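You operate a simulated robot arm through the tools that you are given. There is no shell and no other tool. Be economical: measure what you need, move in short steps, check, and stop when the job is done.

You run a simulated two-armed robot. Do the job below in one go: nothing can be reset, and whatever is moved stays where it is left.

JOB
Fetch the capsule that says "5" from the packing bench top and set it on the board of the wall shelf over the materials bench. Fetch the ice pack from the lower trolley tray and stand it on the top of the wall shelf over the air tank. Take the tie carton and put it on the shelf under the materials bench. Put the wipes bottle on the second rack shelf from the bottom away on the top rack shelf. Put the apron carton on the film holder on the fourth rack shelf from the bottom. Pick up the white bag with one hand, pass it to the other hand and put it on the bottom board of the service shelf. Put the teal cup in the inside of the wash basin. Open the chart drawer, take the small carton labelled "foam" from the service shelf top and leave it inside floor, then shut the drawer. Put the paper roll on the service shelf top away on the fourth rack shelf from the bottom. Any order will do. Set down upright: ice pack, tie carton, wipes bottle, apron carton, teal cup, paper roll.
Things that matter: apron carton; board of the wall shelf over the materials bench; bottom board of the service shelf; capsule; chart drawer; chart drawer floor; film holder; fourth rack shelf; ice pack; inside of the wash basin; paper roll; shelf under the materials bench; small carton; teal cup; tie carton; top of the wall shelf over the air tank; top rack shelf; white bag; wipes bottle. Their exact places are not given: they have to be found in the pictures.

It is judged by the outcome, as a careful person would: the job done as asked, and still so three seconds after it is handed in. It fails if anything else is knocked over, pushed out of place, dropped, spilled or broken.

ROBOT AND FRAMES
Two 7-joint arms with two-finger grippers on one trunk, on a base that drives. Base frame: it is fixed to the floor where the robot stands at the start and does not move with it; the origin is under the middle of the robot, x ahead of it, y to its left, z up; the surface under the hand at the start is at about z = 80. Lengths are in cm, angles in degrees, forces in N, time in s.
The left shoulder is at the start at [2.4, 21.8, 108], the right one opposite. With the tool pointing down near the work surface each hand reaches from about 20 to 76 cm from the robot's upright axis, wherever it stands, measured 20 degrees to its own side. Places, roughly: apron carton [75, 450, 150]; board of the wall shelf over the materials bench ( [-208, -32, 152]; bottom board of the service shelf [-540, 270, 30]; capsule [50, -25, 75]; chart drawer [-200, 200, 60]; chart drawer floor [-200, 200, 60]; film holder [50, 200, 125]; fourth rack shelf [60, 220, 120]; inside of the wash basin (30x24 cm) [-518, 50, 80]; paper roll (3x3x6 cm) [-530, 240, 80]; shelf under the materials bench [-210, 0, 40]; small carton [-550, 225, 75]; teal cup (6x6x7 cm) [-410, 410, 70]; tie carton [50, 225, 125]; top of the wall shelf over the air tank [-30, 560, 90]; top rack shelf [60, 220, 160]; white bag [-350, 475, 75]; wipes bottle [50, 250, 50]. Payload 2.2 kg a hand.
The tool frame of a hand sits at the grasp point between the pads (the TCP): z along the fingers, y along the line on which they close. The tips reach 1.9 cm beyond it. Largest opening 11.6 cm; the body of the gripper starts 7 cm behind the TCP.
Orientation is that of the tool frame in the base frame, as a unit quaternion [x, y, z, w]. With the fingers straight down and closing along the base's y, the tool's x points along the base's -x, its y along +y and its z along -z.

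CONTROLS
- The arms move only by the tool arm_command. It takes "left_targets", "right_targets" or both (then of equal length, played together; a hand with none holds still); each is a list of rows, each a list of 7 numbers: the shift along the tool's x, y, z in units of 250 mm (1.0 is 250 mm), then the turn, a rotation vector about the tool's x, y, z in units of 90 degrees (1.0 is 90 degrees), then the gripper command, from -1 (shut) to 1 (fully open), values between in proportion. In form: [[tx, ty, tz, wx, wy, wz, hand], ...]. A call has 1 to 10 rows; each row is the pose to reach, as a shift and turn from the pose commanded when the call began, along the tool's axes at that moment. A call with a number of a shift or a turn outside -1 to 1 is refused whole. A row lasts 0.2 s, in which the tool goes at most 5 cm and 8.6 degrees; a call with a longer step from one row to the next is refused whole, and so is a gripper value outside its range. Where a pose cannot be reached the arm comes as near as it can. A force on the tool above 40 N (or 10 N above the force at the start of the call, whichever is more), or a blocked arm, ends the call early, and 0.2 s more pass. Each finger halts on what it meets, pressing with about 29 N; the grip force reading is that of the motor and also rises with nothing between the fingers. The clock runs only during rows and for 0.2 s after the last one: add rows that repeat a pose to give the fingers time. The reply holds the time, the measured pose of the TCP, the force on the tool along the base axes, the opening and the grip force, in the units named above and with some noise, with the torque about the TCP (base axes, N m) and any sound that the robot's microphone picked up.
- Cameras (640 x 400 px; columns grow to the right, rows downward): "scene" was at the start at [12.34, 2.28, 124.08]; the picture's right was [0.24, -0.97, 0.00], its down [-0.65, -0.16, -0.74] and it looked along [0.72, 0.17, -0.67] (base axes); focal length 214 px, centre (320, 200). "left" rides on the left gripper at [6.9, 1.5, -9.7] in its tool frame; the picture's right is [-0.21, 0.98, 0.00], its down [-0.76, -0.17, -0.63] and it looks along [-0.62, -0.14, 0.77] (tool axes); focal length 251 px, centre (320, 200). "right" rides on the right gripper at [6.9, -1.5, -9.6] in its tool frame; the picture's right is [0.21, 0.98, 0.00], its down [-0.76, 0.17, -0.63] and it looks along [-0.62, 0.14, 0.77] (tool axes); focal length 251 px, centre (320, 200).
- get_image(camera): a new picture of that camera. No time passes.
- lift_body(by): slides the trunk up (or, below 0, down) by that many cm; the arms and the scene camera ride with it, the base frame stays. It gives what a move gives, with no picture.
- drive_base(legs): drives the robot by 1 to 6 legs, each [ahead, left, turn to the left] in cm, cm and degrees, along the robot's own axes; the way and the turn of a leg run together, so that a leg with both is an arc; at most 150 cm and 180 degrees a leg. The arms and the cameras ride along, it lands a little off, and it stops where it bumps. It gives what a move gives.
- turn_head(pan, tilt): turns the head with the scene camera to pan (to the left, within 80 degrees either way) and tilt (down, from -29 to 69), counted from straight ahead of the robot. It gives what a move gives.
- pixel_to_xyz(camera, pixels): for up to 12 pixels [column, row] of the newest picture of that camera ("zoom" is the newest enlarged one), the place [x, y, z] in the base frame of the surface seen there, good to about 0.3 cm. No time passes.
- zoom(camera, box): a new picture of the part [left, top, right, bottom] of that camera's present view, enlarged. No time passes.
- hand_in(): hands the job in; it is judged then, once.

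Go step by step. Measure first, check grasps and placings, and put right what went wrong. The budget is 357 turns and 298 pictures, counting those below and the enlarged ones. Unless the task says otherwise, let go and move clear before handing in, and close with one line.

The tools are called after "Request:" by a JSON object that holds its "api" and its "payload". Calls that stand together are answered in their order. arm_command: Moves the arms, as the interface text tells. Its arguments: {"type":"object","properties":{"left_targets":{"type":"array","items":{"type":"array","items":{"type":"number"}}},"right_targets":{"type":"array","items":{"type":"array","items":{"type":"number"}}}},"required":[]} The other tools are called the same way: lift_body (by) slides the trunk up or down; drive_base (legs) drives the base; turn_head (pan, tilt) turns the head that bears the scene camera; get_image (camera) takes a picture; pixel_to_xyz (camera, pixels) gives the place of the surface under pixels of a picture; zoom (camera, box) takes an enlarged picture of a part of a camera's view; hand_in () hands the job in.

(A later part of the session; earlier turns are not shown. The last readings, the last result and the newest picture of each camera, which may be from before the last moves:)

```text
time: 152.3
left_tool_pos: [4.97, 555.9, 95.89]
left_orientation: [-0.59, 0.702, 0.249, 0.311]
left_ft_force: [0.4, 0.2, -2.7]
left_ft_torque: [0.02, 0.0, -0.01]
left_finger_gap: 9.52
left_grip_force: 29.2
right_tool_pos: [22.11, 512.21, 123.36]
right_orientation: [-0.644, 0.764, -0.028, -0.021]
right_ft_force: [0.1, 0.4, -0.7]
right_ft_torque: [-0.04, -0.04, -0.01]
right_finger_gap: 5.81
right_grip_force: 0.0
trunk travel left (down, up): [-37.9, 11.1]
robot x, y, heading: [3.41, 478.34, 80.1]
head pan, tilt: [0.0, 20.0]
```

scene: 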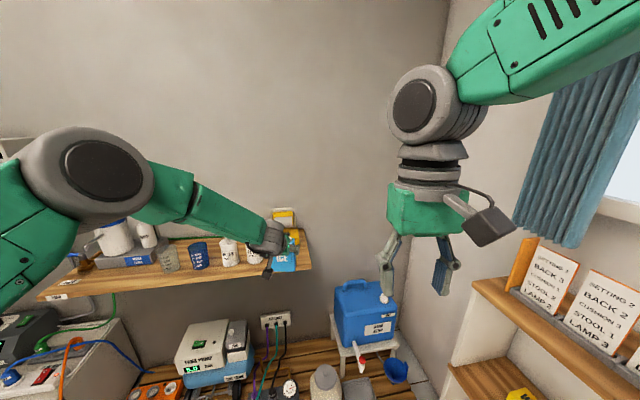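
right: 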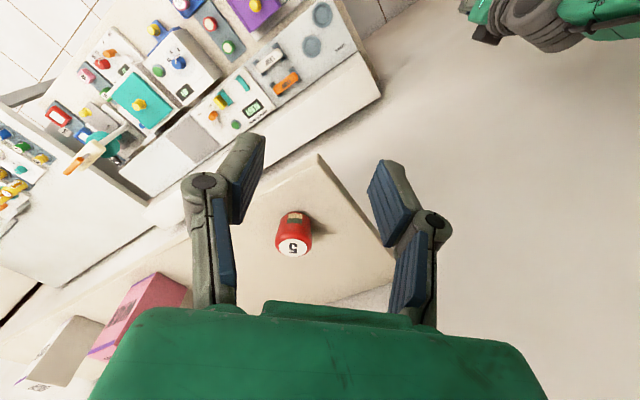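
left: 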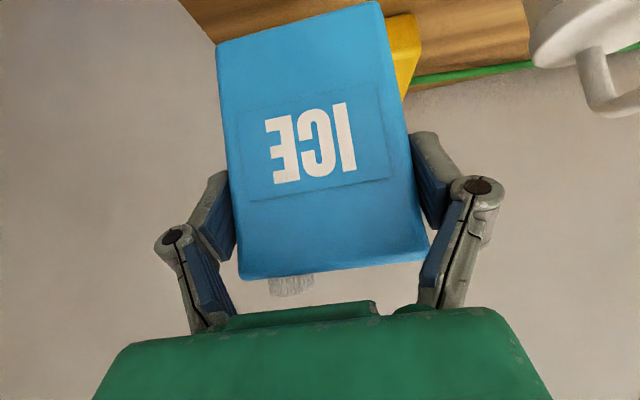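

Request:
{"api": "arm_command", "payload": {"left_targets": [[0.006, 0, 0.006, 0, 0, 0, -1], [0.012, 0, 0.012, 0, 0, 0, -1], [0.018, 0, 0.018, 0, 0, 0, -1], [0.018, 0, 0.018, 0, 0, 0, -1]]}}

Request:
{"api": "zoom", "payload": {"camera": "scene", "box": [210, 190, 330, 300]}}

Request:
{"api": "pixel_to_xyz", "payload": {"camera": "zoom", "pixels": [[350, 330], [380, 331], [415, 331], [400, 342], [400, 260]]}}

```text
time: 153.3
left_tool_pos: [5.04, 555.87, 95.7]
left_orientation: [-0.589, 0.701, 0.252, 0.312]
left_ft_force: [0.6, 2.8, 14.5]
left_ft_torque: [0.17, 0.77, -0.12]
left_finger_gap: 9.51
left_grip_force: 28.8
right_tool_pos: [22.16, 512.04, 123.49]
right_orientation: [-0.645, 0.763, -0.028, -0.021]
right_ft_force: [0.6, -0.6, -0.7]
right_ft_torque: [-0.01, -0.04, 0.01]
right_finger_gap: 5.82
right_grip_force: 0.0
trunk travel left (down, up): [-37.9, 11.1]
robot x, y, heading: [3.53, 478.56, 80.2]
head pan, tilt: [0.0, 20.0]
```

```text
3.64 times, centred on (270, 245) of scene
```

zoom: 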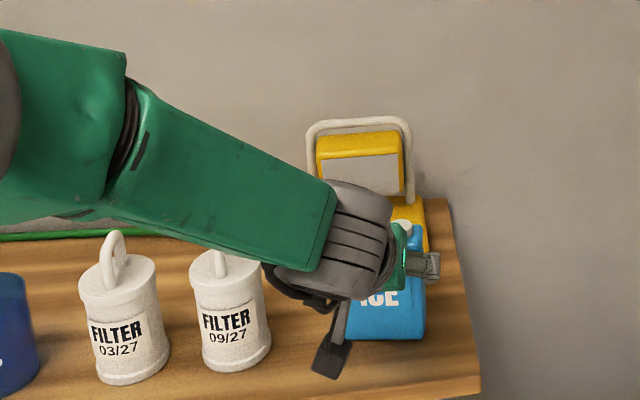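

```text
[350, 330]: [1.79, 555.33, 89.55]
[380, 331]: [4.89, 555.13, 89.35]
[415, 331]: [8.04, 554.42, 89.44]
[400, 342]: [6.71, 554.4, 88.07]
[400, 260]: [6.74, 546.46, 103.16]
```

It's in contact with the shelf. I'll ease off, open the fingers, and retreat along the tool axis.

Request:
{"api": "arm_command", "payload": {"left_targets": [[-0.008, 0, -0.008, 0, 0, 0, -1], [-0.008, 0, -0.008, 0, 0, 0, 0.85], [-0.008, 0, -0.008, 0, 0, 0, 1], [-0.008, 0, -0.008, 0, 0, 0, 1], [-0.008, 0, -0.1, 0, 0, 0, 1], [-0.008, 0, -0.25, 0, 0, 0, 1], [-0.008, 0, -0.42, 0, 0, 0, 1], [-0.008, 0, -0.6, 0, 0, 0, 1], [-0.008, 0, -0.6, 0, 0, 0, 1]]}}

Request:
{"api": "get_image", "payload": {"camera": "left"}}

Request:
{"api": "get_image", "payload": {"camera": "scene"}}

```text
time: 155.3
left_tool_pos: [2.5, 545.38, 105.55]
left_orientation: [-0.591, 0.702, 0.25, 0.31]
left_ft_force: [-0.3, 0.1, -0.2]
left_ft_torque: [-0.03, -0.03, -0.01]
left_finger_gap: 11.61
left_grip_force: 0.0
right_tool_pos: [22.01, 512.34, 123.41]
right_orientation: [-0.644, 0.764, -0.029, -0.021]
right_ft_force: [-0.4, 0.3, 0.2]
right_ft_torque: [-0.01, 0.01, 0.03]
right_finger_gap: 5.81
right_grip_force: 0.1
trunk travel left (down, up): [-37.9, 11.1]
robot x, y, heading: [3.72, 478.17, 80.1]
head pan, tilt: [0.0, 20.0]
```

```text
253 pictures are left
```

left: 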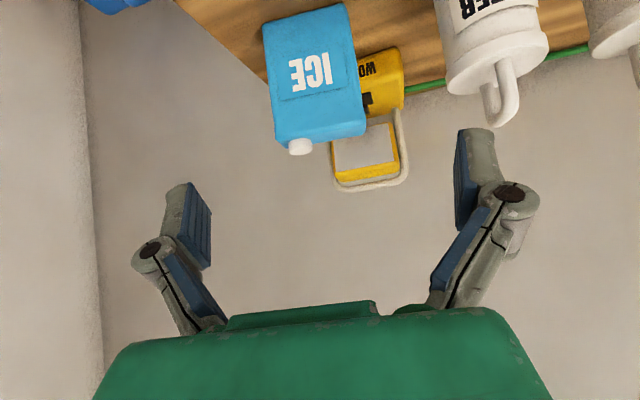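

```text
252 pictures are left
```

scene: 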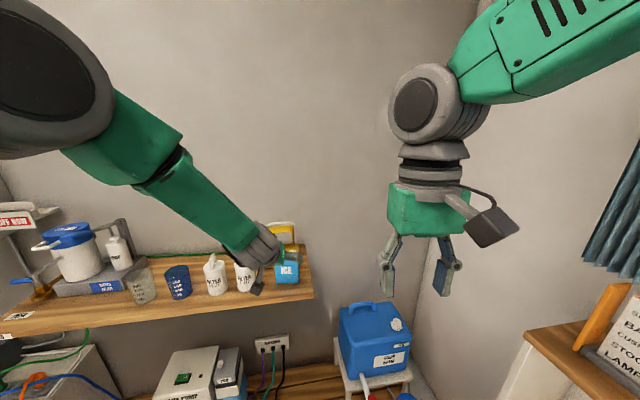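

The ice pack stands on the shelf. Next is the apron carton on the right-hand wall shelf: I back off, tuck the left hand and turn toward it.

Request:
{"api": "drive_base", "payload": {"legs": [[-40, 0, 0]]}}

Request:
{"api": "arm_command", "payload": {"left_targets": [[0.1, 0.03, -0.1, 0, 0.09, 0, 1], [0.2, 0.06, -0.2, 0, 0.18, 0, 0], [0.3, 0.09, -0.3, 0, 0.27, 0, 0], [0.4, 0.12, -0.4, 0, 0.36, 0, 0], [0.5, 0.15, -0.5, 0, 0.45, 0, 0], [0.5, 0.15, -0.5, 0, 0.5, 0, 0], [0.5, 0.15, -0.5, 0, 0.5, 0, 0]]}}

Request:
{"api": "drive_base", "payload": {"legs": [[0, 0, -80]]}}

Request:
{"api": "turn_head", "payload": {"pan": 0, "tilt": 5}}

Request:
{"api": "get_image", "payload": {"camera": "scene"}}

```text
time: 157.8
left_tool_pos: [-4.03, 505.25, 105.54]
left_orientation: [-0.587, 0.705, 0.248, 0.312]
left_ft_force: [0.7, 0.2, -0.5]
left_ft_torque: [-0.03, 0.05, 0.01]
left_finger_gap: 11.58
left_grip_force: 0.1
right_tool_pos: [15.35, 472.22, 123.45]
right_orientation: [-0.642, 0.766, -0.031, -0.021]
right_ft_force: [-0.1, 0.3, -0.3]
right_ft_torque: [0.0, 0.01, 0.01]
right_finger_gap: 5.78
right_grip_force: 0.0
trunk travel left (down, up): [-37.9, 11.1]
robot x, y, heading: [-3.46, 438.41, 79.8]
head pan, tilt: [0.0, 20.0]
```

```text
time: 159.4
left_tool_pos: [-10.95, 488.42, 105.15]
left_orientation: [-0.637, 0.771, 0.006, 0.019]
left_ft_force: [0.7, 0.6, -0.4]
left_ft_torque: [-0.02, -0.01, 0.05]
left_finger_gap: 5.8
left_grip_force: 0.1
right_tool_pos: [15.28, 471.74, 123.49]
right_orientation: [-0.641, 0.766, -0.027, -0.02]
right_ft_force: [-0.1, 0.5, -0.8]
right_ft_torque: [0.06, 0.01, -0.01]
right_finger_gap: 5.78
right_grip_force: 0.1
trunk travel left (down, up): [-37.9, 11.1]
robot x, y, heading: [-3.24, 438.46, 80.1]
head pan, tilt: [0.0, 20.0]
```

```text
time: 163.3
left_tool_pos: [44.84, 453.16, 105.05]
left_orientation: [0.022, 1.0, -0.009, 0.018]
left_ft_force: [0.5, -0.2, 0.1]
left_ft_torque: [0.02, 0.0, -0.01]
left_finger_gap: 5.79
left_grip_force: 0.1
right_tool_pos: [32.03, 424.84, 123.44]
right_orientation: [0.018, 0.999, -0.008, -0.033]
right_ft_force: [-0.1, 0.6, 0.0]
right_ft_torque: [-0.03, 0.02, 0.0]
right_finger_gap: 5.82
right_grip_force: 0.0
trunk travel left (down, up): [-37.9, 11.1]
robot x, y, heading: [-3.21, 438.4, -2.3]
head pan, tilt: [0.0, 20.0]
```

```text
time: 164.1
left_tool_pos: [44.65, 453.17, 105.19]
left_orientation: [0.021, 1.0, -0.008, 0.019]
left_ft_force: [0.3, 1.2, -0.5]
left_ft_torque: [0.04, 0.0, -0.01]
left_finger_gap: 5.8
left_grip_force: 0.0
right_tool_pos: [31.69, 424.78, 123.5]
right_orientation: [0.017, 0.999, -0.008, -0.033]
right_ft_force: [-0.1, -0.1, 0.0]
right_ft_torque: [0.04, 0.01, 0.04]
right_finger_gap: 5.79
right_grip_force: 0.0
trunk travel left (down, up): [-37.9, 11.1]
robot x, y, heading: [-3.58, 438.49, -2.1]
head pan, tilt: [0.0, 5.0]
```

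```text
251 pictures are left
```

scene: 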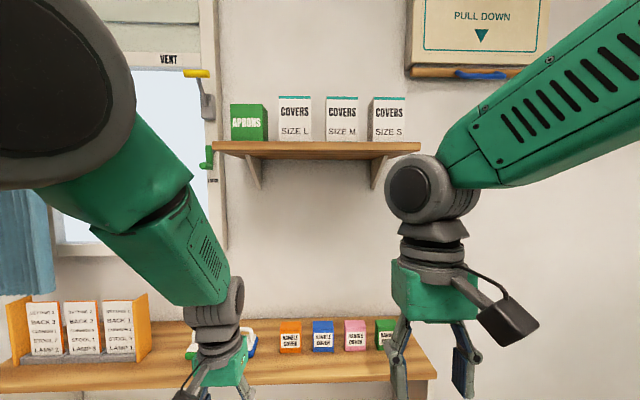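

Request:
{"api": "zoom", "payload": {"camera": "scene", "box": [200, 80, 320, 200]}}

Request:
{"api": "pixel_to_xyz", "payload": {"camera": "zoom", "pixels": [[185, 140], [290, 140], [240, 140], [190, 190], [285, 195], [200, 83], [300, 90], [340, 180], [250, 85], [150, 190], [120, 205]]}}

```text
3.33 times, centred on (260, 140) of scene
```

zoom: 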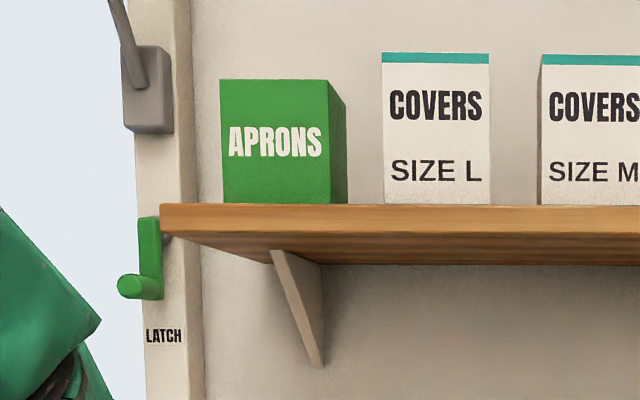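

```text
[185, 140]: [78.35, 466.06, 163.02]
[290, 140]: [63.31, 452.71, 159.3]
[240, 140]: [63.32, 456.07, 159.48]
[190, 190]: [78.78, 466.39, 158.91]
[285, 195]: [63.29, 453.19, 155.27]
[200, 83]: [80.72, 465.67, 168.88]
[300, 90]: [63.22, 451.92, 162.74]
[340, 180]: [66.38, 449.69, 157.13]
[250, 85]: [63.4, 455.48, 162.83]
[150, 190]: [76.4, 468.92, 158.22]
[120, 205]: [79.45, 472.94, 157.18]
```

The apron carton front is at x 63.3, y 450–457.5, z 154.6–163. I'll raise the trunk and bring the left hand up with a 45° pitch.

Request:
{"api": "lift_body", "payload": {"by": 11}}

Request:
{"api": "drive_base", "payload": {"legs": [[-5, 0, 2]]}}

Request:
{"api": "arm_command", "payload": {"left_targets": [[0, 0, -0.15, 0, -0.084, 0, 0.5], [0, 0, -0.3, 0, -0.167, 0, 0.7], [0, 0, -0.45, 0, -0.25, 0, 0.7], [0, 0, -0.6, 0, -0.334, 0, 0.7], [0, 0, -0.75, 0, -0.417, 0, 0.7], [0, 0, -0.9, 0, -0.5, 0, 0.7], [0, 0, -1, 0, -0.5, 0, 0.7], [0, 0, -1, 0, -0.5, 0, 0.7], [0, 0, -1, 0, -0.5, 0, 0.7]]}}

```text
time: 165.5
left_tool_pos: [44.64, 453.23, 116.2]
left_orientation: [0.022, 1.0, -0.009, 0.019]
left_ft_force: [-0.1, 0.1, 0.3]
left_ft_torque: [0.0, -0.01, -0.02]
left_finger_gap: 5.79
left_grip_force: 0.0
right_tool_pos: [31.83, 424.74, 134.66]
right_orientation: [0.017, 0.999, -0.008, -0.032]
right_ft_force: [0.2, -0.1, 0.2]
right_ft_torque: [-0.02, -0.01, -0.01]
right_finger_gap: 5.8
right_grip_force: 0.0
trunk travel left (down, up): [-48.9, 0.1]
robot x, y, heading: [-3.64, 438.58, -2.0]
head pan, tilt: [0.0, 5.0]
```

```text
time: 166.4
left_tool_pos: [39.86, 455.11, 115.77]
left_orientation: [0.004, 1.0, -0.008, 0.015]
left_ft_force: [1.2, -0.2, -0.4]
left_ft_torque: [0.05, 0.05, 0.01]
left_finger_gap: 5.78
left_grip_force: 0.1
right_tool_pos: [28.22, 426.05, 134.22]
right_orientation: [0.0, 0.999, -0.009, -0.036]
right_ft_force: [1.0, 0.4, -0.3]
right_ft_torque: [0.01, 0.06, 0.01]
right_finger_gap: 5.76
right_grip_force: 0.0
trunk travel left (down, up): [-48.9, 0.1]
robot x, y, heading: [-8.39, 438.81, 0.0]
head pan, tilt: [0.0, 5.0]
```

```text
time: 168.4
left_tool_pos: [37.38, 454.93, 141.28]
left_orientation: [0.002, 0.916, -0.009, 0.401]
left_ft_force: [0.8, -0.6, -0.5]
left_ft_torque: [0.01, -0.04, 0.06]
left_finger_gap: 9.89
left_grip_force: 0.0
left hand out of reach, approached as far as the arm can: row 4
right_tool_pos: [26.81, 425.77, 134.54]
right_orientation: [-0.001, 1.0, -0.008, -0.03]
right_ft_force: [-0.5, -1.0, 0.4]
right_ft_torque: [0.04, 0.01, 0.06]
right_finger_gap: 5.82
right_grip_force: 0.1
trunk travel left (down, up): [-48.9, 0.1]
robot x, y, heading: [-8.47, 438.58, -0.1]
head pan, tilt: [0.0, 5.0]
```

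I'll raise it a further 20 cm and check from the left camera.

Request:
{"api": "arm_command", "payload": {"left_targets": [[-0.12, -0.01, -0.11, 0, 0.01, 0, 0.7], [-0.24, -0.02, -0.22, 0, 0.02, 0, 0.7], [-0.36, -0.03, -0.33, 0, 0.026, 0, 0.7], [-0.48, -0.036, -0.44, 0, 0.026, 0, 0.7], [-0.588, -0.036, -0.542, 0, 0.026, 0, 0.7], [-0.588, -0.036, -0.542, 0, 0.026, 0, 0.7], [-0.588, -0.036, -0.542, 0, 0.026, 0, 0.7]]}}

Request:
{"api": "get_image", "payload": {"camera": "left"}}

```text
time: 170.0
left_tool_pos: [37.22, 455.07, 161.25]
left_orientation: [0.001, 0.924, -0.01, 0.382]
left_ft_force: [-0.4, -0.3, 0.6]
left_ft_torque: [-0.01, -0.01, 0.01]
left_finger_gap: 9.84
left_grip_force: 0.0
right_tool_pos: [26.84, 426.46, 134.73]
right_orientation: [-0.001, 0.999, -0.01, -0.031]
right_ft_force: [-0.3, 0.7, 0.2]
right_ft_torque: [0.01, 0.01, 0.02]
right_finger_gap: 5.81
right_grip_force: 0.1
trunk travel left (down, up): [-48.9, 0.1]
robot x, y, heading: [-8.67, 438.59, 0.3]
head pan, tilt: [0.0, 5.0]
```

```text
249 pictures are left
```

left: 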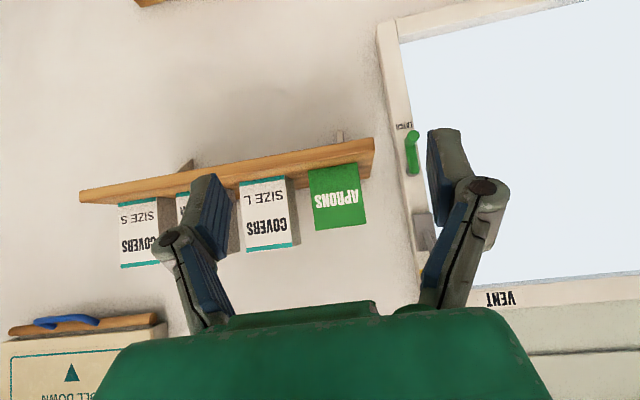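

Request:
{"api": "pixel_to_xyz", "payload": {"camera": "left", "pixels": [[312, 175], [317, 228], [366, 222], [360, 170], [287, 183], [297, 240], [338, 155], [340, 200]]}}

Request:
{"api": "zoom", "payload": {"camera": "left", "box": [240, 130, 400, 250]}}

```text
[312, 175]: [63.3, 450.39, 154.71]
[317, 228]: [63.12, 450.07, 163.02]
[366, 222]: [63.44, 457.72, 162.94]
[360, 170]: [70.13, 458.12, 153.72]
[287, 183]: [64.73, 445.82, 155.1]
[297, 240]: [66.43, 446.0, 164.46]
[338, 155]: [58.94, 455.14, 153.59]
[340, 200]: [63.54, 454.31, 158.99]
```

```text
3.33 times, centred on (320, 190) of left
```

zoom: 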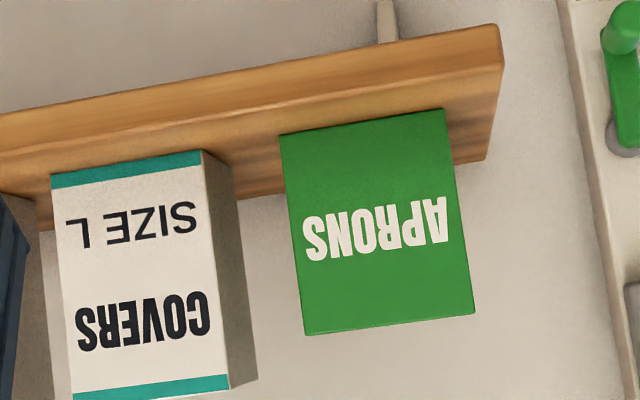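

The carton centre is y 453.9 and its width is 7.8. I'll lower and align the hand slightly, then drive 20 cm in.

Request:
{"api": "arm_command", "payload": {"left_targets": [[0.05, -0.043, 0.05, 0, 0, 0, 0.7], [0.05, -0.043, 0.05, 0, 0, 0, 0.7]]}}

Request:
{"api": "drive_base", "payload": {"legs": [[19, 0, 0]]}}

Request:
{"api": "arm_command", "payload": {"right_targets": [[0, 0, 0, 0, 0, 0, 0], [0, 0, 0, 0, 0, 0, 0], [0, 0, 0, 0, 0, 0, 0]]}}

Request:
{"api": "get_image", "payload": {"camera": "left"}}

```text
time: 170.6
left_tool_pos: [37.44, 453.81, 159.41]
left_orientation: [0.0, 0.924, -0.01, 0.382]
left_ft_force: [-0.1, -0.1, 0.8]
left_ft_torque: [0.02, 0.05, 0.01]
left_finger_gap: 9.86
left_grip_force: 0.0
right_tool_pos: [26.78, 426.31, 134.69]
right_orientation: [-0.002, 0.999, -0.008, -0.031]
right_ft_force: [0.2, 0.3, 0.3]
right_ft_torque: [-0.02, 0.0, 0.02]
right_finger_gap: 5.8
right_grip_force: 0.1
trunk travel left (down, up): [-48.9, 0.1]
robot x, y, heading: [-8.58, 438.8, -0.1]
head pan, tilt: [0.0, 5.0]
```

```text
time: 172.2
left_tool_pos: [56.04, 453.72, 159.72]
left_orientation: [0.002, 0.923, -0.01, 0.384]
left_ft_force: [0.4, 1.1, 1.0]
left_ft_torque: [0.03, -0.06, 0.03]
left_finger_gap: 9.88
left_grip_force: 0.1
right_tool_pos: [45.45, 426.21, 134.92]
right_orientation: [0.001, 1.0, -0.008, -0.028]
right_ft_force: [-1.4, -0.3, 1.1]
right_ft_torque: [0.02, -0.02, 0.04]
right_finger_gap: 5.81
right_grip_force: 0.1
trunk travel left (down, up): [-48.9, 0.1]
robot x, y, heading: [10.61, 438.76, -0.1]
head pan, tilt: [0.0, 5.0]
```

```text
time: 173.0
left_tool_pos: [56.56, 453.81, 159.52]
left_orientation: [0.002, 0.924, -0.01, 0.383]
left_ft_force: [0.6, -1.3, 1.0]
left_ft_torque: [0.02, -0.01, -0.02]
left_finger_gap: 9.87
left_grip_force: 0.0
right_tool_pos: [45.81, 426.16, 134.77]
right_orientation: [0.001, 0.999, -0.01, -0.031]
right_ft_force: [-0.2, 0.0, -0.1]
right_ft_torque: [0.01, -0.01, 0.03]
right_finger_gap: 5.81
right_grip_force: 0.1
trunk travel left (down, up): [-48.9, 0.1]
robot x, y, heading: [10.63, 438.96, -0.2]
head pan, tilt: [0.0, 5.0]
```

```text
247 pictures are left
```

left: 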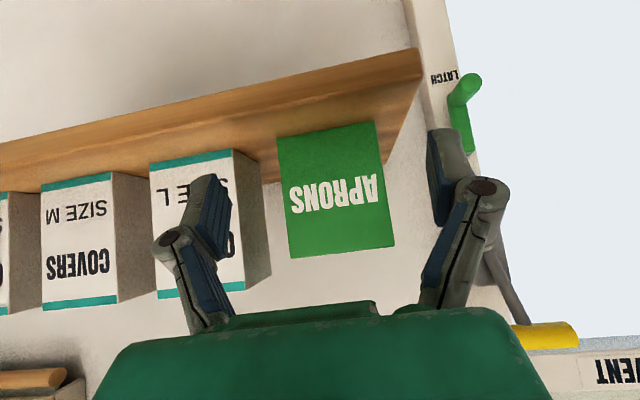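

Aligned. I'll go 9 cm forward, close and lift.

Request:
{"api": "arm_command", "payload": {"left_targets": [[-0.09, 0.004, 0.09, 0, 0, 0, 0.7], [-0.18, 0.004, 0.18, 0, 0, 0, 0.7], [-0.26, 0.004, 0.26, 0, 0, 0, 0.7], [-0.26, 0.004, 0.26, 0, 0, 0, 0.7], [-0.26, 0.004, 0.26, 0, 0, 0, -1], [-0.26, 0.004, 0.26, 0, 0, 0, -1], [-0.26, 0.004, 0.26, 0, 0, 0, -1]]}}

Request:
{"api": "arm_command", "payload": {"left_targets": [[-0.04, 0, -0.04, 0, 0, 0, -1], [-0.1, 0, -0.1, 0, 0, 0, -1], [-0.16, 0, -0.16, 0, 0, 0, -1], [-0.16, 0, -0.16, 0, 0, 0, -1]]}}

Request:
{"api": "get_image", "payload": {"camera": "left"}}

```text
time: 174.6
left_tool_pos: [65.76, 453.71, 159.54]
left_orientation: [0.003, 0.923, -0.01, 0.384]
left_ft_force: [1.1, 1.7, 3.6]
left_ft_torque: [0.1, -0.02, -0.12]
left_finger_gap: 8.76
left_grip_force: 28.5
right_tool_pos: [45.79, 426.12, 134.73]
right_orientation: [0.001, 0.999, -0.008, -0.031]
right_ft_force: [0.1, 0.5, 0.2]
right_ft_torque: [-0.02, 0.01, 0.03]
right_finger_gap: 5.8
right_grip_force: 0.0
trunk travel left (down, up): [-48.9, 0.1]
robot x, y, heading: [10.52, 438.69, -0.3]
head pan, tilt: [0.0, 5.0]
```

```text
time: 175.6
left_tool_pos: [65.7, 453.82, 165.31]
left_orientation: [0.002, 0.924, -0.01, 0.383]
left_ft_force: [-0.7, -0.8, -1.1]
left_ft_torque: [-0.01, 0.03, -0.01]
left_finger_gap: 8.74
left_grip_force: 28.5
right_tool_pos: [45.86, 426.03, 134.81]
right_orientation: [0.0, 0.999, -0.008, -0.031]
right_ft_force: [-0.6, 0.8, 1.4]
right_ft_torque: [0.0, 0.0, 0.02]
right_finger_gap: 5.81
right_grip_force: 0.1
trunk travel left (down, up): [-48.9, 0.1]
robot x, y, heading: [10.37, 438.76, -0.0]
head pan, tilt: [0.0, 5.0]
```

```text
246 pictures are left
```

left: 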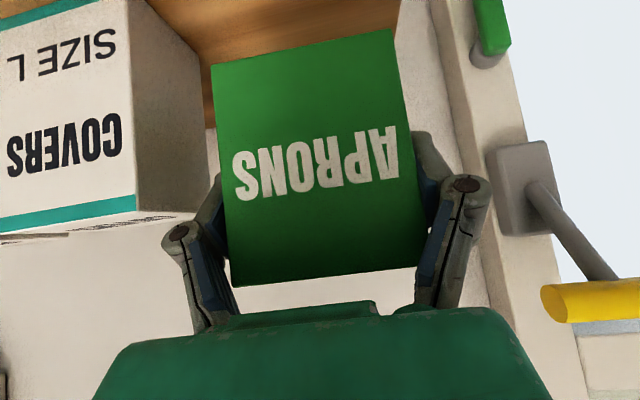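

The apron carton is held, with its bottom 4.9 cm below the TCP. I'll back away and strafe south along x≈-120 to face the supply rack.

Request:
{"api": "drive_base", "payload": {"legs": [[-40, 0, 0], [-90, 0, 0]]}}

Request:
{"api": "lift_body", "payload": {"by": -16}}

Request:
{"api": "drive_base", "payload": {"legs": [[0, -110, 0], [0, -103, 0]]}}

Request:
{"api": "turn_head", "payload": {"pan": 0, "tilt": 12}}

Request:
{"api": "get_image", "payload": {"camera": "scene"}}

```text
time: 182.3
left_tool_pos: [-63.26, 454.66, 165.32]
left_orientation: [0.003, 0.923, -0.011, 0.384]
left_ft_force: [0.9, 0.5, -1.4]
left_ft_torque: [0.01, -0.02, 0.01]
left_finger_gap: 8.32
left_grip_force: 29.1
right_tool_pos: [-83.11, 426.79, 134.73]
right_orientation: [0.0, 0.999, -0.009, -0.031]
right_ft_force: [0.8, -0.1, -0.6]
right_ft_torque: [0.02, 0.03, -0.01]
right_finger_gap: 5.79
right_grip_force: 0.1
trunk travel left (down, up): [-48.9, 0.1]
robot x, y, heading: [-118.18, 439.31, -0.1]
head pan, tilt: [0.0, 5.0]
```

```text
time: 184.2
left_tool_pos: [-63.74, 454.59, 149.58]
left_orientation: [0.002, 0.923, -0.01, 0.384]
left_ft_force: [-0.1, 0.7, -1.4]
left_ft_torque: [-0.02, 0.02, 0.02]
left_finger_gap: 8.3
left_grip_force: 29.4
right_tool_pos: [-83.4, 426.86, 118.71]
right_orientation: [-0.001, 0.999, -0.009, -0.031]
right_ft_force: [0.6, 0.8, 0.9]
right_ft_torque: [0.0, 0.01, 0.02]
right_finger_gap: 5.79
right_grip_force: 0.0
trunk travel left (down, up): [-32.9, 16.1]
robot x, y, heading: [-118.16, 439.11, -0.3]
head pan, tilt: [0.0, 5.0]
```

```text
time: 194.8
left_tool_pos: [-69.59, 234.62, 149.58]
left_orientation: [0.03, 0.923, -0.009, 0.384]
left_ft_force: [-0.1, -1.3, -1.4]
left_ft_torque: [0.11, -0.04, 0.08]
left_finger_gap: 8.3
left_grip_force: 29.1
right_tool_pos: [-90.44, 208.51, 118.39]
right_orientation: [0.024, 0.999, 0.004, -0.033]
right_ft_force: [-0.7, -1.2, 0.7]
right_ft_torque: [0.11, 0.01, -0.05]
right_finger_gap: 5.78
right_grip_force: 0.1
trunk travel left (down, up): [-32.9, 16.1]
robot x, y, heading: [-124.68, 224.96, -2.5]
head pan, tilt: [0.0, 5.0]
```

```text
time: 195.4
left_tool_pos: [-69.6, 238.41, 149.43]
left_orientation: [0.023, 0.922, -0.02, 0.385]
left_ft_force: [0.1, 0.5, -0.9]
left_ft_torque: [-0.06, 0.01, -0.06]
left_finger_gap: 8.3
left_grip_force: 29.1
right_tool_pos: [-90.63, 211.32, 118.36]
right_orientation: [0.024, 0.999, -0.01, -0.038]
right_ft_force: [0.1, 0.5, -1.3]
right_ft_torque: [-0.02, 0.01, 0.04]
right_finger_gap: 5.8
right_grip_force: 0.0
trunk travel left (down, up): [-32.9, 16.1]
robot x, y, heading: [-124.66, 224.76, -2.8]
head pan, tilt: [0.0, 12.0]
```

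```text
245 pictures are left
```

scene: 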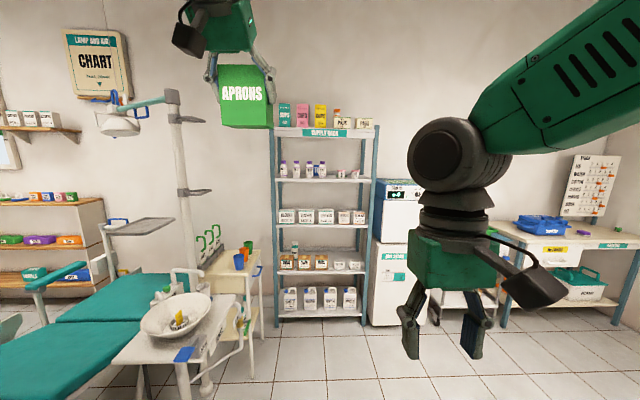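

The rack is fully in view. I'll zoom and measure it.

Request:
{"api": "zoom", "payload": {"camera": "scene", "box": [260, 85, 400, 325]}}

Request:
{"api": "zoom", "payload": {"camera": "scene", "box": [265, 90, 385, 185]}}

Request:
{"api": "pixel_to_xyz", "payload": {"camera": "scene", "pixels": [[278, 180], [372, 180], [278, 310], [370, 315], [180, 320], [210, 300], [215, 390], [260, 330], [276, 225], [276, 268], [330, 132], [330, 181]]}}

```text
1.67 times, centred on (330, 205) of scene
```

zoom: 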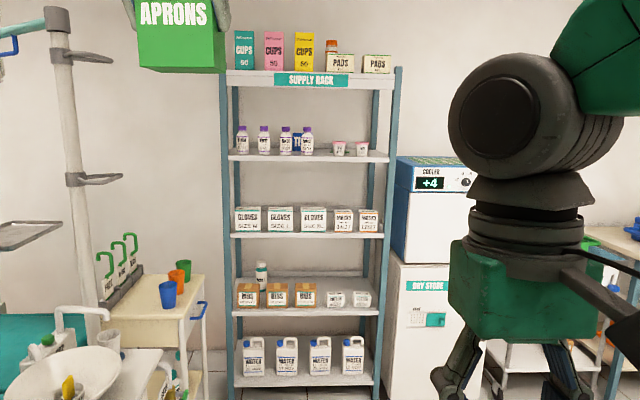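

```text
4.21 times, centred on (325, 138) of scene
```

zoom: 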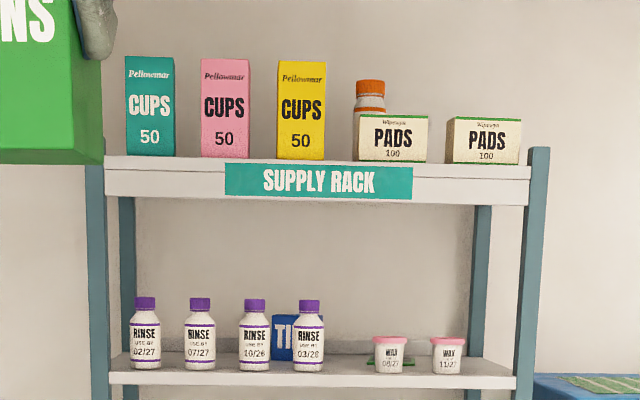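

```text
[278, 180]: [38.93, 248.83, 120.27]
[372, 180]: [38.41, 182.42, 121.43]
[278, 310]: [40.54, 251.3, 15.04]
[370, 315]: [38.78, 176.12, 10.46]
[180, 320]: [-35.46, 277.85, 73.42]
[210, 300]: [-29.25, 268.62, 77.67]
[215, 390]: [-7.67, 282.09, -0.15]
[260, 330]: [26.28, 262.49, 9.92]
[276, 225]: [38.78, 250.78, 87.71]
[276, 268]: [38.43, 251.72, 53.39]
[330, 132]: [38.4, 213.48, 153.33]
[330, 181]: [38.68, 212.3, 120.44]
```

The tie carton is the blue box behind the rinse bottles on shelf 4, and the film holder seems to be the green item behind the pots. I'll drive closer for a better look.

Request:
{"api": "drive_base", "payload": {"legs": [[0, -8, 2.8], [85, 0, 0]]}}

Request:
{"api": "get_image", "payload": {"camera": "scene"}}

Request:
{"api": "zoom", "payload": {"camera": "scene", "box": [230, 100, 480, 250]}}

```text
time: 200.5
left_tool_pos: [11.57, 222.2, 149.97]
left_orientation: [0.028, 0.922, 0.002, 0.386]
left_ft_force: [0.5, -2.9, -2.1]
left_ft_torque: [0.17, -0.03, 0.17]
left_finger_gap: 8.29
left_grip_force: 29.1
right_tool_pos: [-8.69, 196.6, 117.97]
right_orientation: [0.017, 0.999, 0.012, -0.038]
right_ft_force: [-0.3, -0.9, 1.2]
right_ft_torque: [0.09, -0.01, -0.03]
right_finger_gap: 5.78
right_grip_force: 0.0
trunk travel left (down, up): [-32.9, 16.1]
robot x, y, heading: [-42.58, 214.59, -1.7]
head pan, tilt: [0.0, 12.0]
```

```text
242 pictures are left
```

scene: 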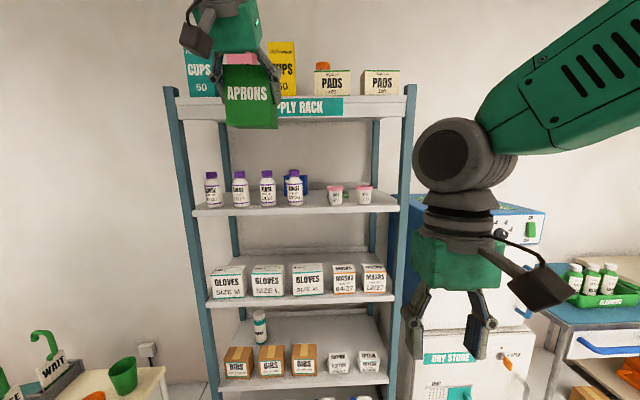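

```text
2.56 times, centred on (355, 175) of scene
```

zoom: 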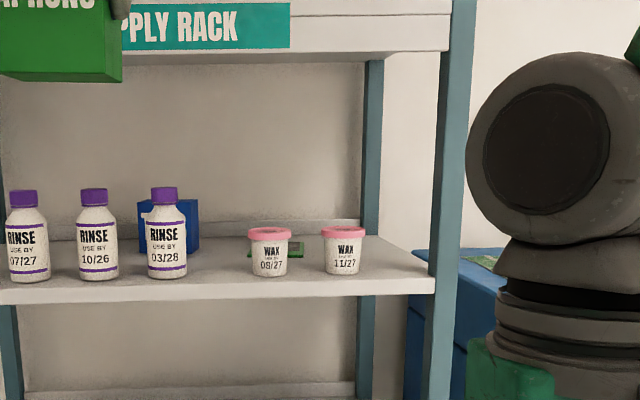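

The film holder looks like a flat green tray behind wax pot 09/27, at zoom (275,248). I'll raise the camera for a better view of shelf 4.

Request:
{"api": "lift_body", "payload": {"by": 13}}

Request:
{"api": "zoom", "payload": {"camera": "scene", "box": [190, 130, 430, 280]}}

```text
time: 202.1
left_tool_pos: [11.78, 230.08, 162.23]
left_orientation: [0.017, 0.922, -0.02, 0.386]
left_ft_force: [0.5, 2.0, -0.5]
left_ft_torque: [-0.09, 0.12, -0.11]
left_finger_gap: 8.33
left_grip_force: 28.6
right_tool_pos: [-8.66, 202.96, 130.98]
right_orientation: [0.018, 0.999, -0.011, -0.045]
right_ft_force: [1.1, 1.2, -1.4]
right_ft_torque: [0.0, -0.03, 0.02]
right_finger_gap: 5.79
right_grip_force: 0.1
trunk travel left (down, up): [-45.9, 3.1]
robot x, y, heading: [-42.69, 215.38, -1.9]
head pan, tilt: [0.0, 12.0]
```

```text
2.67 times, centred on (310, 205) of scene
```

zoom: 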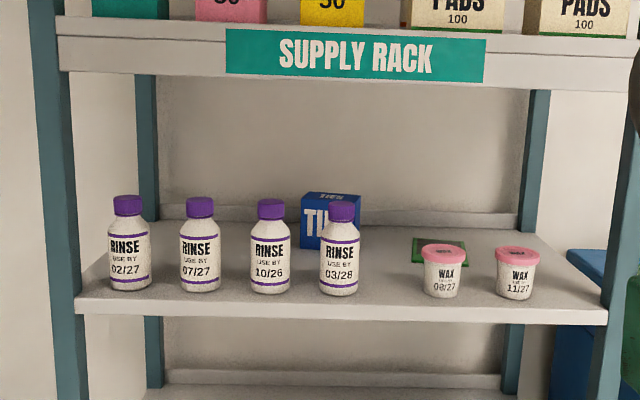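

Request:
{"api": "pixel_to_xyz", "payload": {"camera": "zoom", "pixels": [[420, 245], [438, 241], [466, 243], [415, 262], [445, 255], [304, 220], [358, 215], [310, 250], [330, 194], [380, 270], [125, 300], [520, 230]]}}

Request:
{"api": "pixel_to_xyz", "payload": {"camera": "zoom", "pixels": [[340, 292], [340, 205], [270, 205], [270, 290], [443, 295], [443, 250], [515, 297], [250, 240], [200, 240], [380, 225], [340, 80], [600, 312]]}}

```text
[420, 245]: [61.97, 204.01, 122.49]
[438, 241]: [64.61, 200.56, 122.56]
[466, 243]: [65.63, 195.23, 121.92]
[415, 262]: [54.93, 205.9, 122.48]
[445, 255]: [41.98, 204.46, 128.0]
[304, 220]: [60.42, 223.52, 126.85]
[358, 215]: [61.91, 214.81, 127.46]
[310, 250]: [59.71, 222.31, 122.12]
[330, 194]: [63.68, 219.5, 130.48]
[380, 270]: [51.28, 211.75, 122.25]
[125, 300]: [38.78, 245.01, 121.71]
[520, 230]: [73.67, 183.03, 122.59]
```

```text
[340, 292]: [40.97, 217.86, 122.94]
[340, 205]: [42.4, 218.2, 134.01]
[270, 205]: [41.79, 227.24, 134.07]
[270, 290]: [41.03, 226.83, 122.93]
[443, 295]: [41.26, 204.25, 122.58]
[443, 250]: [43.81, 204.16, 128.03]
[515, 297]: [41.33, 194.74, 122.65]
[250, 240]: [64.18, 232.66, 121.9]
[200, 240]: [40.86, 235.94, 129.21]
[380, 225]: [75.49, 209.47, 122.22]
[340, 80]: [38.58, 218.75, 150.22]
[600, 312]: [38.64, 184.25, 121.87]
```

Shelf 4 is at z 122. The holder is the flat green plate at x 54–65, y 196–206, and the tie carton is at x 60–67, y 215–223. The top-shelf lip at z 150 needs a flatter pitch of about 33° to get in, so I'll regrasp the apron carton. I'll check the cooler top as a regrasp spot.

Request:
{"api": "drive_base", "payload": {"legs": [[-12, -55, 1.9]]}}

Request:
{"api": "turn_head", "payload": {"pan": 5, "tilt": 20}}

Request:
{"api": "get_image", "payload": {"camera": "scene"}}

```text
time: 205.3
left_tool_pos: [-1.54, 165.5, 163.21]
left_orientation: [0.005, 0.921, 0.023, 0.388]
left_ft_force: [-0.6, -1.1, -1.4]
left_ft_torque: [0.1, 0.02, 0.11]
left_finger_gap: 8.29
left_grip_force: 28.9
right_tool_pos: [-20.07, 139.62, 130.45]
right_orientation: [-0.014, 0.999, 0.021, -0.043]
right_ft_force: [-1.2, -1.1, 1.7]
right_ft_torque: [0.07, -0.05, -0.02]
right_finger_gap: 5.82
right_grip_force: 0.1
trunk travel left (down, up): [-45.9, 3.1]
robot x, y, heading: [-54.71, 158.02, 1.7]
head pan, tilt: [0.0, 12.0]
```

```text
time: 206.0
left_tool_pos: [-1.7, 172.37, 162.63]
left_orientation: [-0.002, 0.922, 0.002, 0.388]
left_ft_force: [-0.2, 1.2, -0.6]
left_ft_torque: [-0.03, 0.01, -0.04]
left_finger_gap: 8.31
left_grip_force: 28.8
right_tool_pos: [-20.38, 144.97, 130.41]
right_orientation: [-0.013, 0.999, 0.0, -0.051]
right_ft_force: [0.2, 0.0, -0.4]
right_ft_torque: [-0.06, -0.02, 0.02]
right_finger_gap: 5.78
right_grip_force: 0.1
trunk travel left (down, up): [-45.9, 3.1]
robot x, y, heading: [-55.1, 157.71, 1.9]
head pan, tilt: [5.0, 20.0]
```

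```text
239 pictures are left
```

scene: 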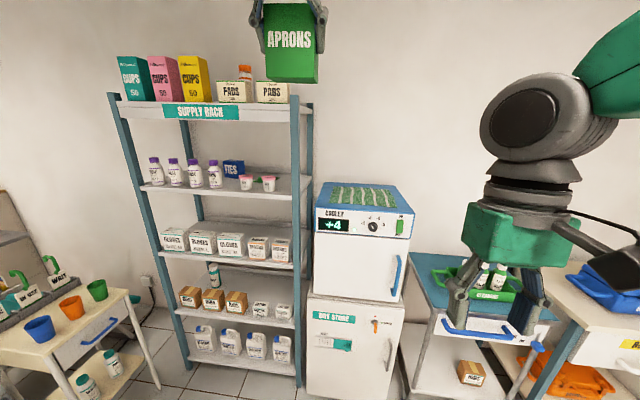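

The cooler top has a wavy mat, so I'll check the trolley top and packing bench instead.

Request:
{"api": "pixel_to_xyz", "payload": {"camera": "scene", "pixels": [[415, 262], [440, 270], [425, 300], [440, 318], [520, 318], [450, 300], [330, 190], [395, 205], [405, 190], [325, 205], [355, 195]]}}

Request:
{"api": "zoom", "payload": {"camera": "scene", "box": [300, 170, 430, 250]}}

```text
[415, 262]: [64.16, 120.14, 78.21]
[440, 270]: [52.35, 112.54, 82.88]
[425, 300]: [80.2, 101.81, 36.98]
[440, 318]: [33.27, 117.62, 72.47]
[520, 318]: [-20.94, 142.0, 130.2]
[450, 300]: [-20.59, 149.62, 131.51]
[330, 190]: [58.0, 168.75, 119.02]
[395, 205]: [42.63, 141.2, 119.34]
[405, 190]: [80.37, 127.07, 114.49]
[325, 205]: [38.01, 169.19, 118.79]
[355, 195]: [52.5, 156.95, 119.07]
```

```text
4.92 times, centred on (365, 210) of scene
```

zoom: 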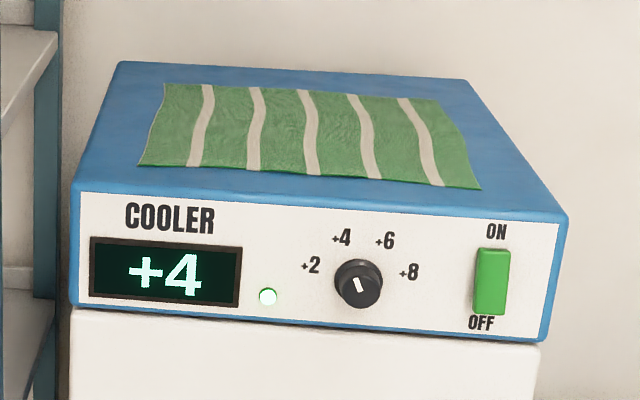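

The cooler top is flat at z 118.8 with a thin cloth on it. I'll measure the free border around the cloth.

Request:
{"api": "pixel_to_xyz", "payload": {"camera": "zoom", "pixels": [[142, 163], [478, 187], [165, 84], [435, 100], [80, 190], [555, 210], [300, 190], [120, 65], [465, 82], [240, 178]]}}

```text
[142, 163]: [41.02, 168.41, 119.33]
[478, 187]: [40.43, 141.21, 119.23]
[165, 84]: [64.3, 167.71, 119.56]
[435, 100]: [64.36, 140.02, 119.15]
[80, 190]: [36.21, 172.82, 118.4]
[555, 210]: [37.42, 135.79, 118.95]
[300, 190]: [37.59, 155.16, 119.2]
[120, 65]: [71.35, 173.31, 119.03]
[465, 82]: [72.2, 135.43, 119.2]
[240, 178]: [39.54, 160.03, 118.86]
```

I'll set the carton on the front of the cloth at about (46,156). First I lower the trunk and drive in.

Request:
{"api": "lift_body", "payload": {"by": -22}}

Request:
{"api": "arm_command", "payload": {"right_targets": [[0.05, 0.15, -0.1, 0, 0, 0, 0], [0.1, 0.3, -0.2, 0, 0, 0, 0], [0.1, 0.3, -0.2, 0, 0, 0, 0]]}}

Request:
{"api": "drive_base", "payload": {"legs": [[0, -14, -1.9], [41, 0, 0]]}}

Request:
{"api": "arm_command", "payload": {"right_targets": [[0, 0, 0, 0, 0, 0, 0], [0, 0, 0, 0, 0, 0, 0], [0, 0, 0, 0, 0, 0, 0], [0, 0, 0, 0, 0, 0, 0], [0, 0, 0, 0, 0, 0, 0]]}}

Request:
{"api": "get_image", "payload": {"camera": "scene"}}

```text
time: 208.3
left_tool_pos: [-2.01, 171.71, 140.98]
left_orientation: [-0.001, 0.921, 0.004, 0.389]
left_ft_force: [-0.6, -0.5, 0.6]
left_ft_torque: [0.05, 0.03, 0.01]
left_finger_gap: 8.32
left_grip_force: 28.2
right_tool_pos: [-20.52, 144.65, 109.0]
right_orientation: [-0.014, 0.999, 0.003, -0.042]
right_ft_force: [0.1, 0.1, 1.0]
right_ft_torque: [0.01, -0.03, 0.02]
right_finger_gap: 5.79
right_grip_force: 0.0
trunk travel left (down, up): [-23.9, 25.1]
robot x, y, heading: [-54.71, 158.12, 1.8]
head pan, tilt: [5.0, 20.0]
```

```text
time: 209.3
left_tool_pos: [-2.48, 178.58, 140.1]
left_orientation: [-0.015, 0.922, -0.016, 0.387]
left_ft_force: [-1.8, 4.0, 0.1]
left_ft_torque: [-0.25, 0.0, -0.23]
left_finger_gap: 8.31
left_grip_force: 28.9
right_tool_pos: [-23.25, 157.79, 114.36]
right_orientation: [-0.015, 0.999, -0.02, -0.041]
right_ft_force: [-0.6, 2.1, -1.4]
right_ft_torque: [-0.22, -0.04, 0.03]
right_finger_gap: 5.82
right_grip_force: 0.0
trunk travel left (down, up): [-23.9, 25.1]
robot x, y, heading: [-54.63, 157.82, 2.0]
head pan, tilt: [5.0, 20.0]
stopped in row 3 (right hand): the arm was blocked; the commanded pose is now the measured one
```

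```text
time: 212.8
left_tool_pos: [39.9, 154.53, 140.47]
left_orientation: [0.012, 0.923, 0.003, 0.385]
left_ft_force: [0.0, -0.1, -1.5]
left_ft_torque: [0.1, -0.05, 0.05]
left_finger_gap: 8.3
left_grip_force: 29.1
right_tool_pos: [18.34, 135.81, 113.96]
right_orientation: [0.001, 0.999, 0.006, -0.046]
right_ft_force: [-0.4, -0.5, 0.7]
right_ft_torque: [0.02, 0.01, 0.02]
right_finger_gap: 5.81
right_grip_force: 0.1
trunk travel left (down, up): [-23.9, 25.1]
robot x, y, heading: [-14.28, 142.55, 0.1]
head pan, tilt: [5.0, 20.0]
```

```text
time: 214.2
left_tool_pos: [38.6, 156.68, 140.88]
left_orientation: [0.012, 0.921, -0.004, 0.389]
left_ft_force: [-0.3, -2.7, -0.5]
left_ft_torque: [0.06, 0.0, 0.09]
left_finger_gap: 8.3
left_grip_force: 30.1
right_tool_pos: [17.27, 138.08, 114.49]
right_orientation: [0.003, 0.999, 0.001, -0.042]
right_ft_force: [-0.4, -0.8, 0.8]
right_ft_torque: [0.06, -0.05, -0.04]
right_finger_gap: 5.8
right_grip_force: 0.1
trunk travel left (down, up): [-23.9, 25.1]
robot x, y, heading: [-13.77, 143.76, -0.3]
head pan, tilt: [5.0, 20.0]
stopped in row 5 (right hand): the arm was blocked; the commanded pose is now the measured one
```

```text
237 pictures are left
```

scene: 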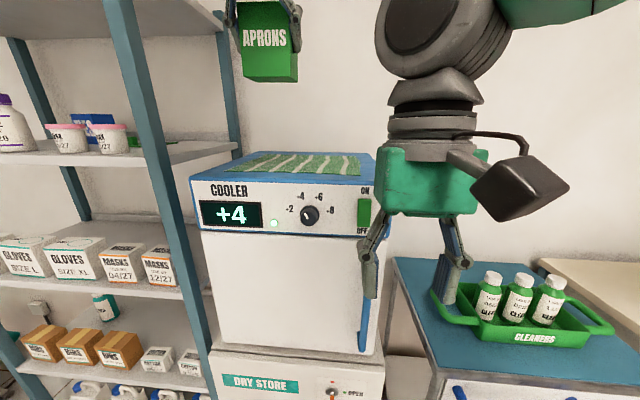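

I'll lower the carton toward the cloth in front.

Request:
{"api": "arm_command", "payload": {"left_targets": [[0.05, -0.01, 0.15, 0, 0, 0, -1], [0.1, -0.02, 0.3, 0, 0, 0, -1], [0.15, -0.03, 0.45, 0, 0, 0, -1], [0.212, -0.03, 0.63, 0, 0, 0, -1], [0.212, -0.03, 0.63, 0, 0, 0, -1], [0.212, -0.03, 0.63, 0, 0, 0, -1]]}}

Request:
{"api": "arm_command", "payload": {"left_targets": [[0, 0, 0, 0, 0, 0, -1], [0, 0, 0, 0, 0, 0, -1]]}}

Request:
{"api": "get_image", "payload": {"camera": "left"}}

```text
time: 215.8
left_tool_pos: [46.84, 162.97, 125.21]
left_orientation: [-0.002, 0.922, -0.022, 0.386]
left_ft_force: [0.0, 0.4, -1.2]
left_ft_torque: [-0.02, -0.02, 0.01]
left_finger_gap: 8.32
left_grip_force: 28.6
right_tool_pos: [17.6, 143.98, 114.24]
right_orientation: [0.001, 0.999, -0.019, -0.042]
right_ft_force: [-0.1, 1.0, -1.2]
right_ft_torque: [-0.01, -0.03, 0.01]
right_finger_gap: 5.8
right_grip_force: 0.0
trunk travel left (down, up): [-23.9, 25.1]
robot x, y, heading: [-13.79, 145.14, -0.3]
head pan, tilt: [5.0, 20.0]
stopped in row 6 (left hand): the arm was blocked; the commanded pose is now the measured one
```

```text
time: 216.6
left_tool_pos: [46.25, 166.61, 125.2]
left_orientation: [-0.008, 0.921, -0.033, 0.388]
left_ft_force: [0.5, 2.3, -1.7]
left_ft_torque: [-0.12, 0.05, -0.14]
left_finger_gap: 8.29
left_grip_force: 29.2
right_tool_pos: [17.0, 147.23, 114.38]
right_orientation: [0.0, 0.999, -0.032, -0.039]
right_ft_force: [-0.9, 1.0, -0.8]
right_ft_torque: [-0.11, -0.07, 0.01]
right_finger_gap: 5.8
right_grip_force: 0.0
trunk travel left (down, up): [-23.9, 25.1]
robot x, y, heading: [-13.63, 145.89, -0.1]
head pan, tilt: [5.0, 20.0]
stopped in row 2 (left hand): the arm was blocked; the commanded pose is now the measured one
```

```text
236 pictures are left
```

left: 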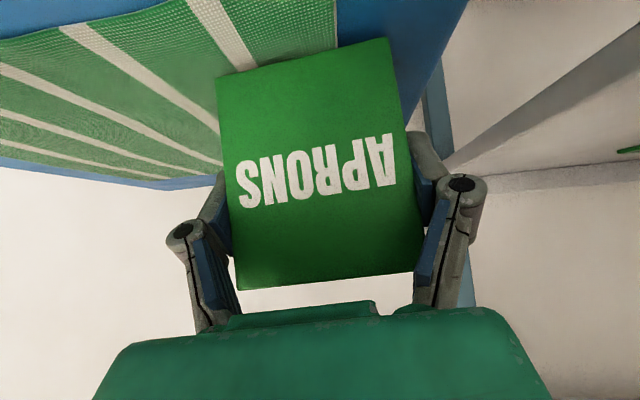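

The body is rolling to the left, so something may be in contact. I'll look left and right before continuing.

Request:
{"api": "turn_head", "payload": {"pan": 60, "tilt": 15}}

Request:
{"api": "get_image", "payload": {"camera": "scene"}}

Request:
{"api": "turn_head", "payload": {"pan": -60, "tilt": 15}}

Request:
{"api": "get_image", "payload": {"camera": "scene"}}

```text
time: 217.8
left_tool_pos: [46.39, 158.91, 125.97]
left_orientation: [0.005, 0.922, -0.007, 0.388]
left_ft_force: [-0.1, -2.2, -1.8]
left_ft_torque: [0.12, 0.0, 0.1]
left_finger_gap: 8.31
left_grip_force: 28.6
right_tool_pos: [17.04, 140.15, 114.34]
right_orientation: [0.002, 0.999, -0.004, -0.04]
right_ft_force: [0.0, -2.0, 0.4]
right_ft_torque: [0.12, 0.0, -0.04]
right_finger_gap: 5.79
right_grip_force: 0.1
trunk travel left (down, up): [-23.9, 25.1]
robot x, y, heading: [-13.79, 145.17, -0.2]
head pan, tilt: [60.0, 15.0]
```

```text
235 pictures are left
```

scene: 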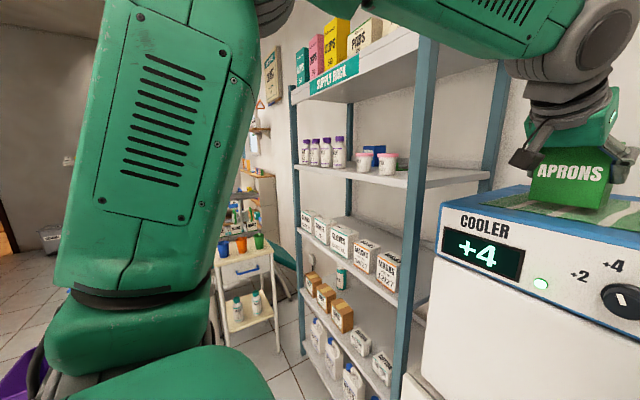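

```text
time: 219.8
left_tool_pos: [46.37, 166.37, 125.22]
left_orientation: [-0.007, 0.922, -0.031, 0.387]
left_ft_force: [1.0, 2.6, -0.9]
left_ft_torque: [-0.09, 0.02, -0.12]
left_finger_gap: 8.3
left_grip_force: 28.9
right_tool_pos: [17.02, 146.93, 114.33]
right_orientation: [0.0, 0.999, -0.029, -0.04]
right_ft_force: [-1.0, 0.7, -0.4]
right_ft_torque: [-0.1, -0.04, 0.02]
right_finger_gap: 5.79
right_grip_force: 0.1
trunk travel left (down, up): [-23.9, 25.1]
robot x, y, heading: [-13.94, 146.46, -0.1]
head pan, tilt: [-60.0, 15.0]
```

```text
234 pictures are left
```

scene: 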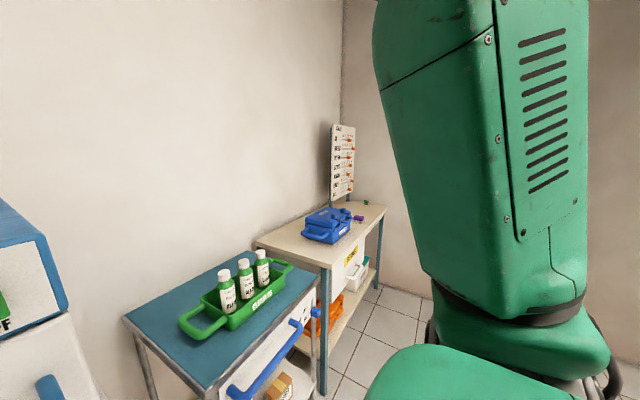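

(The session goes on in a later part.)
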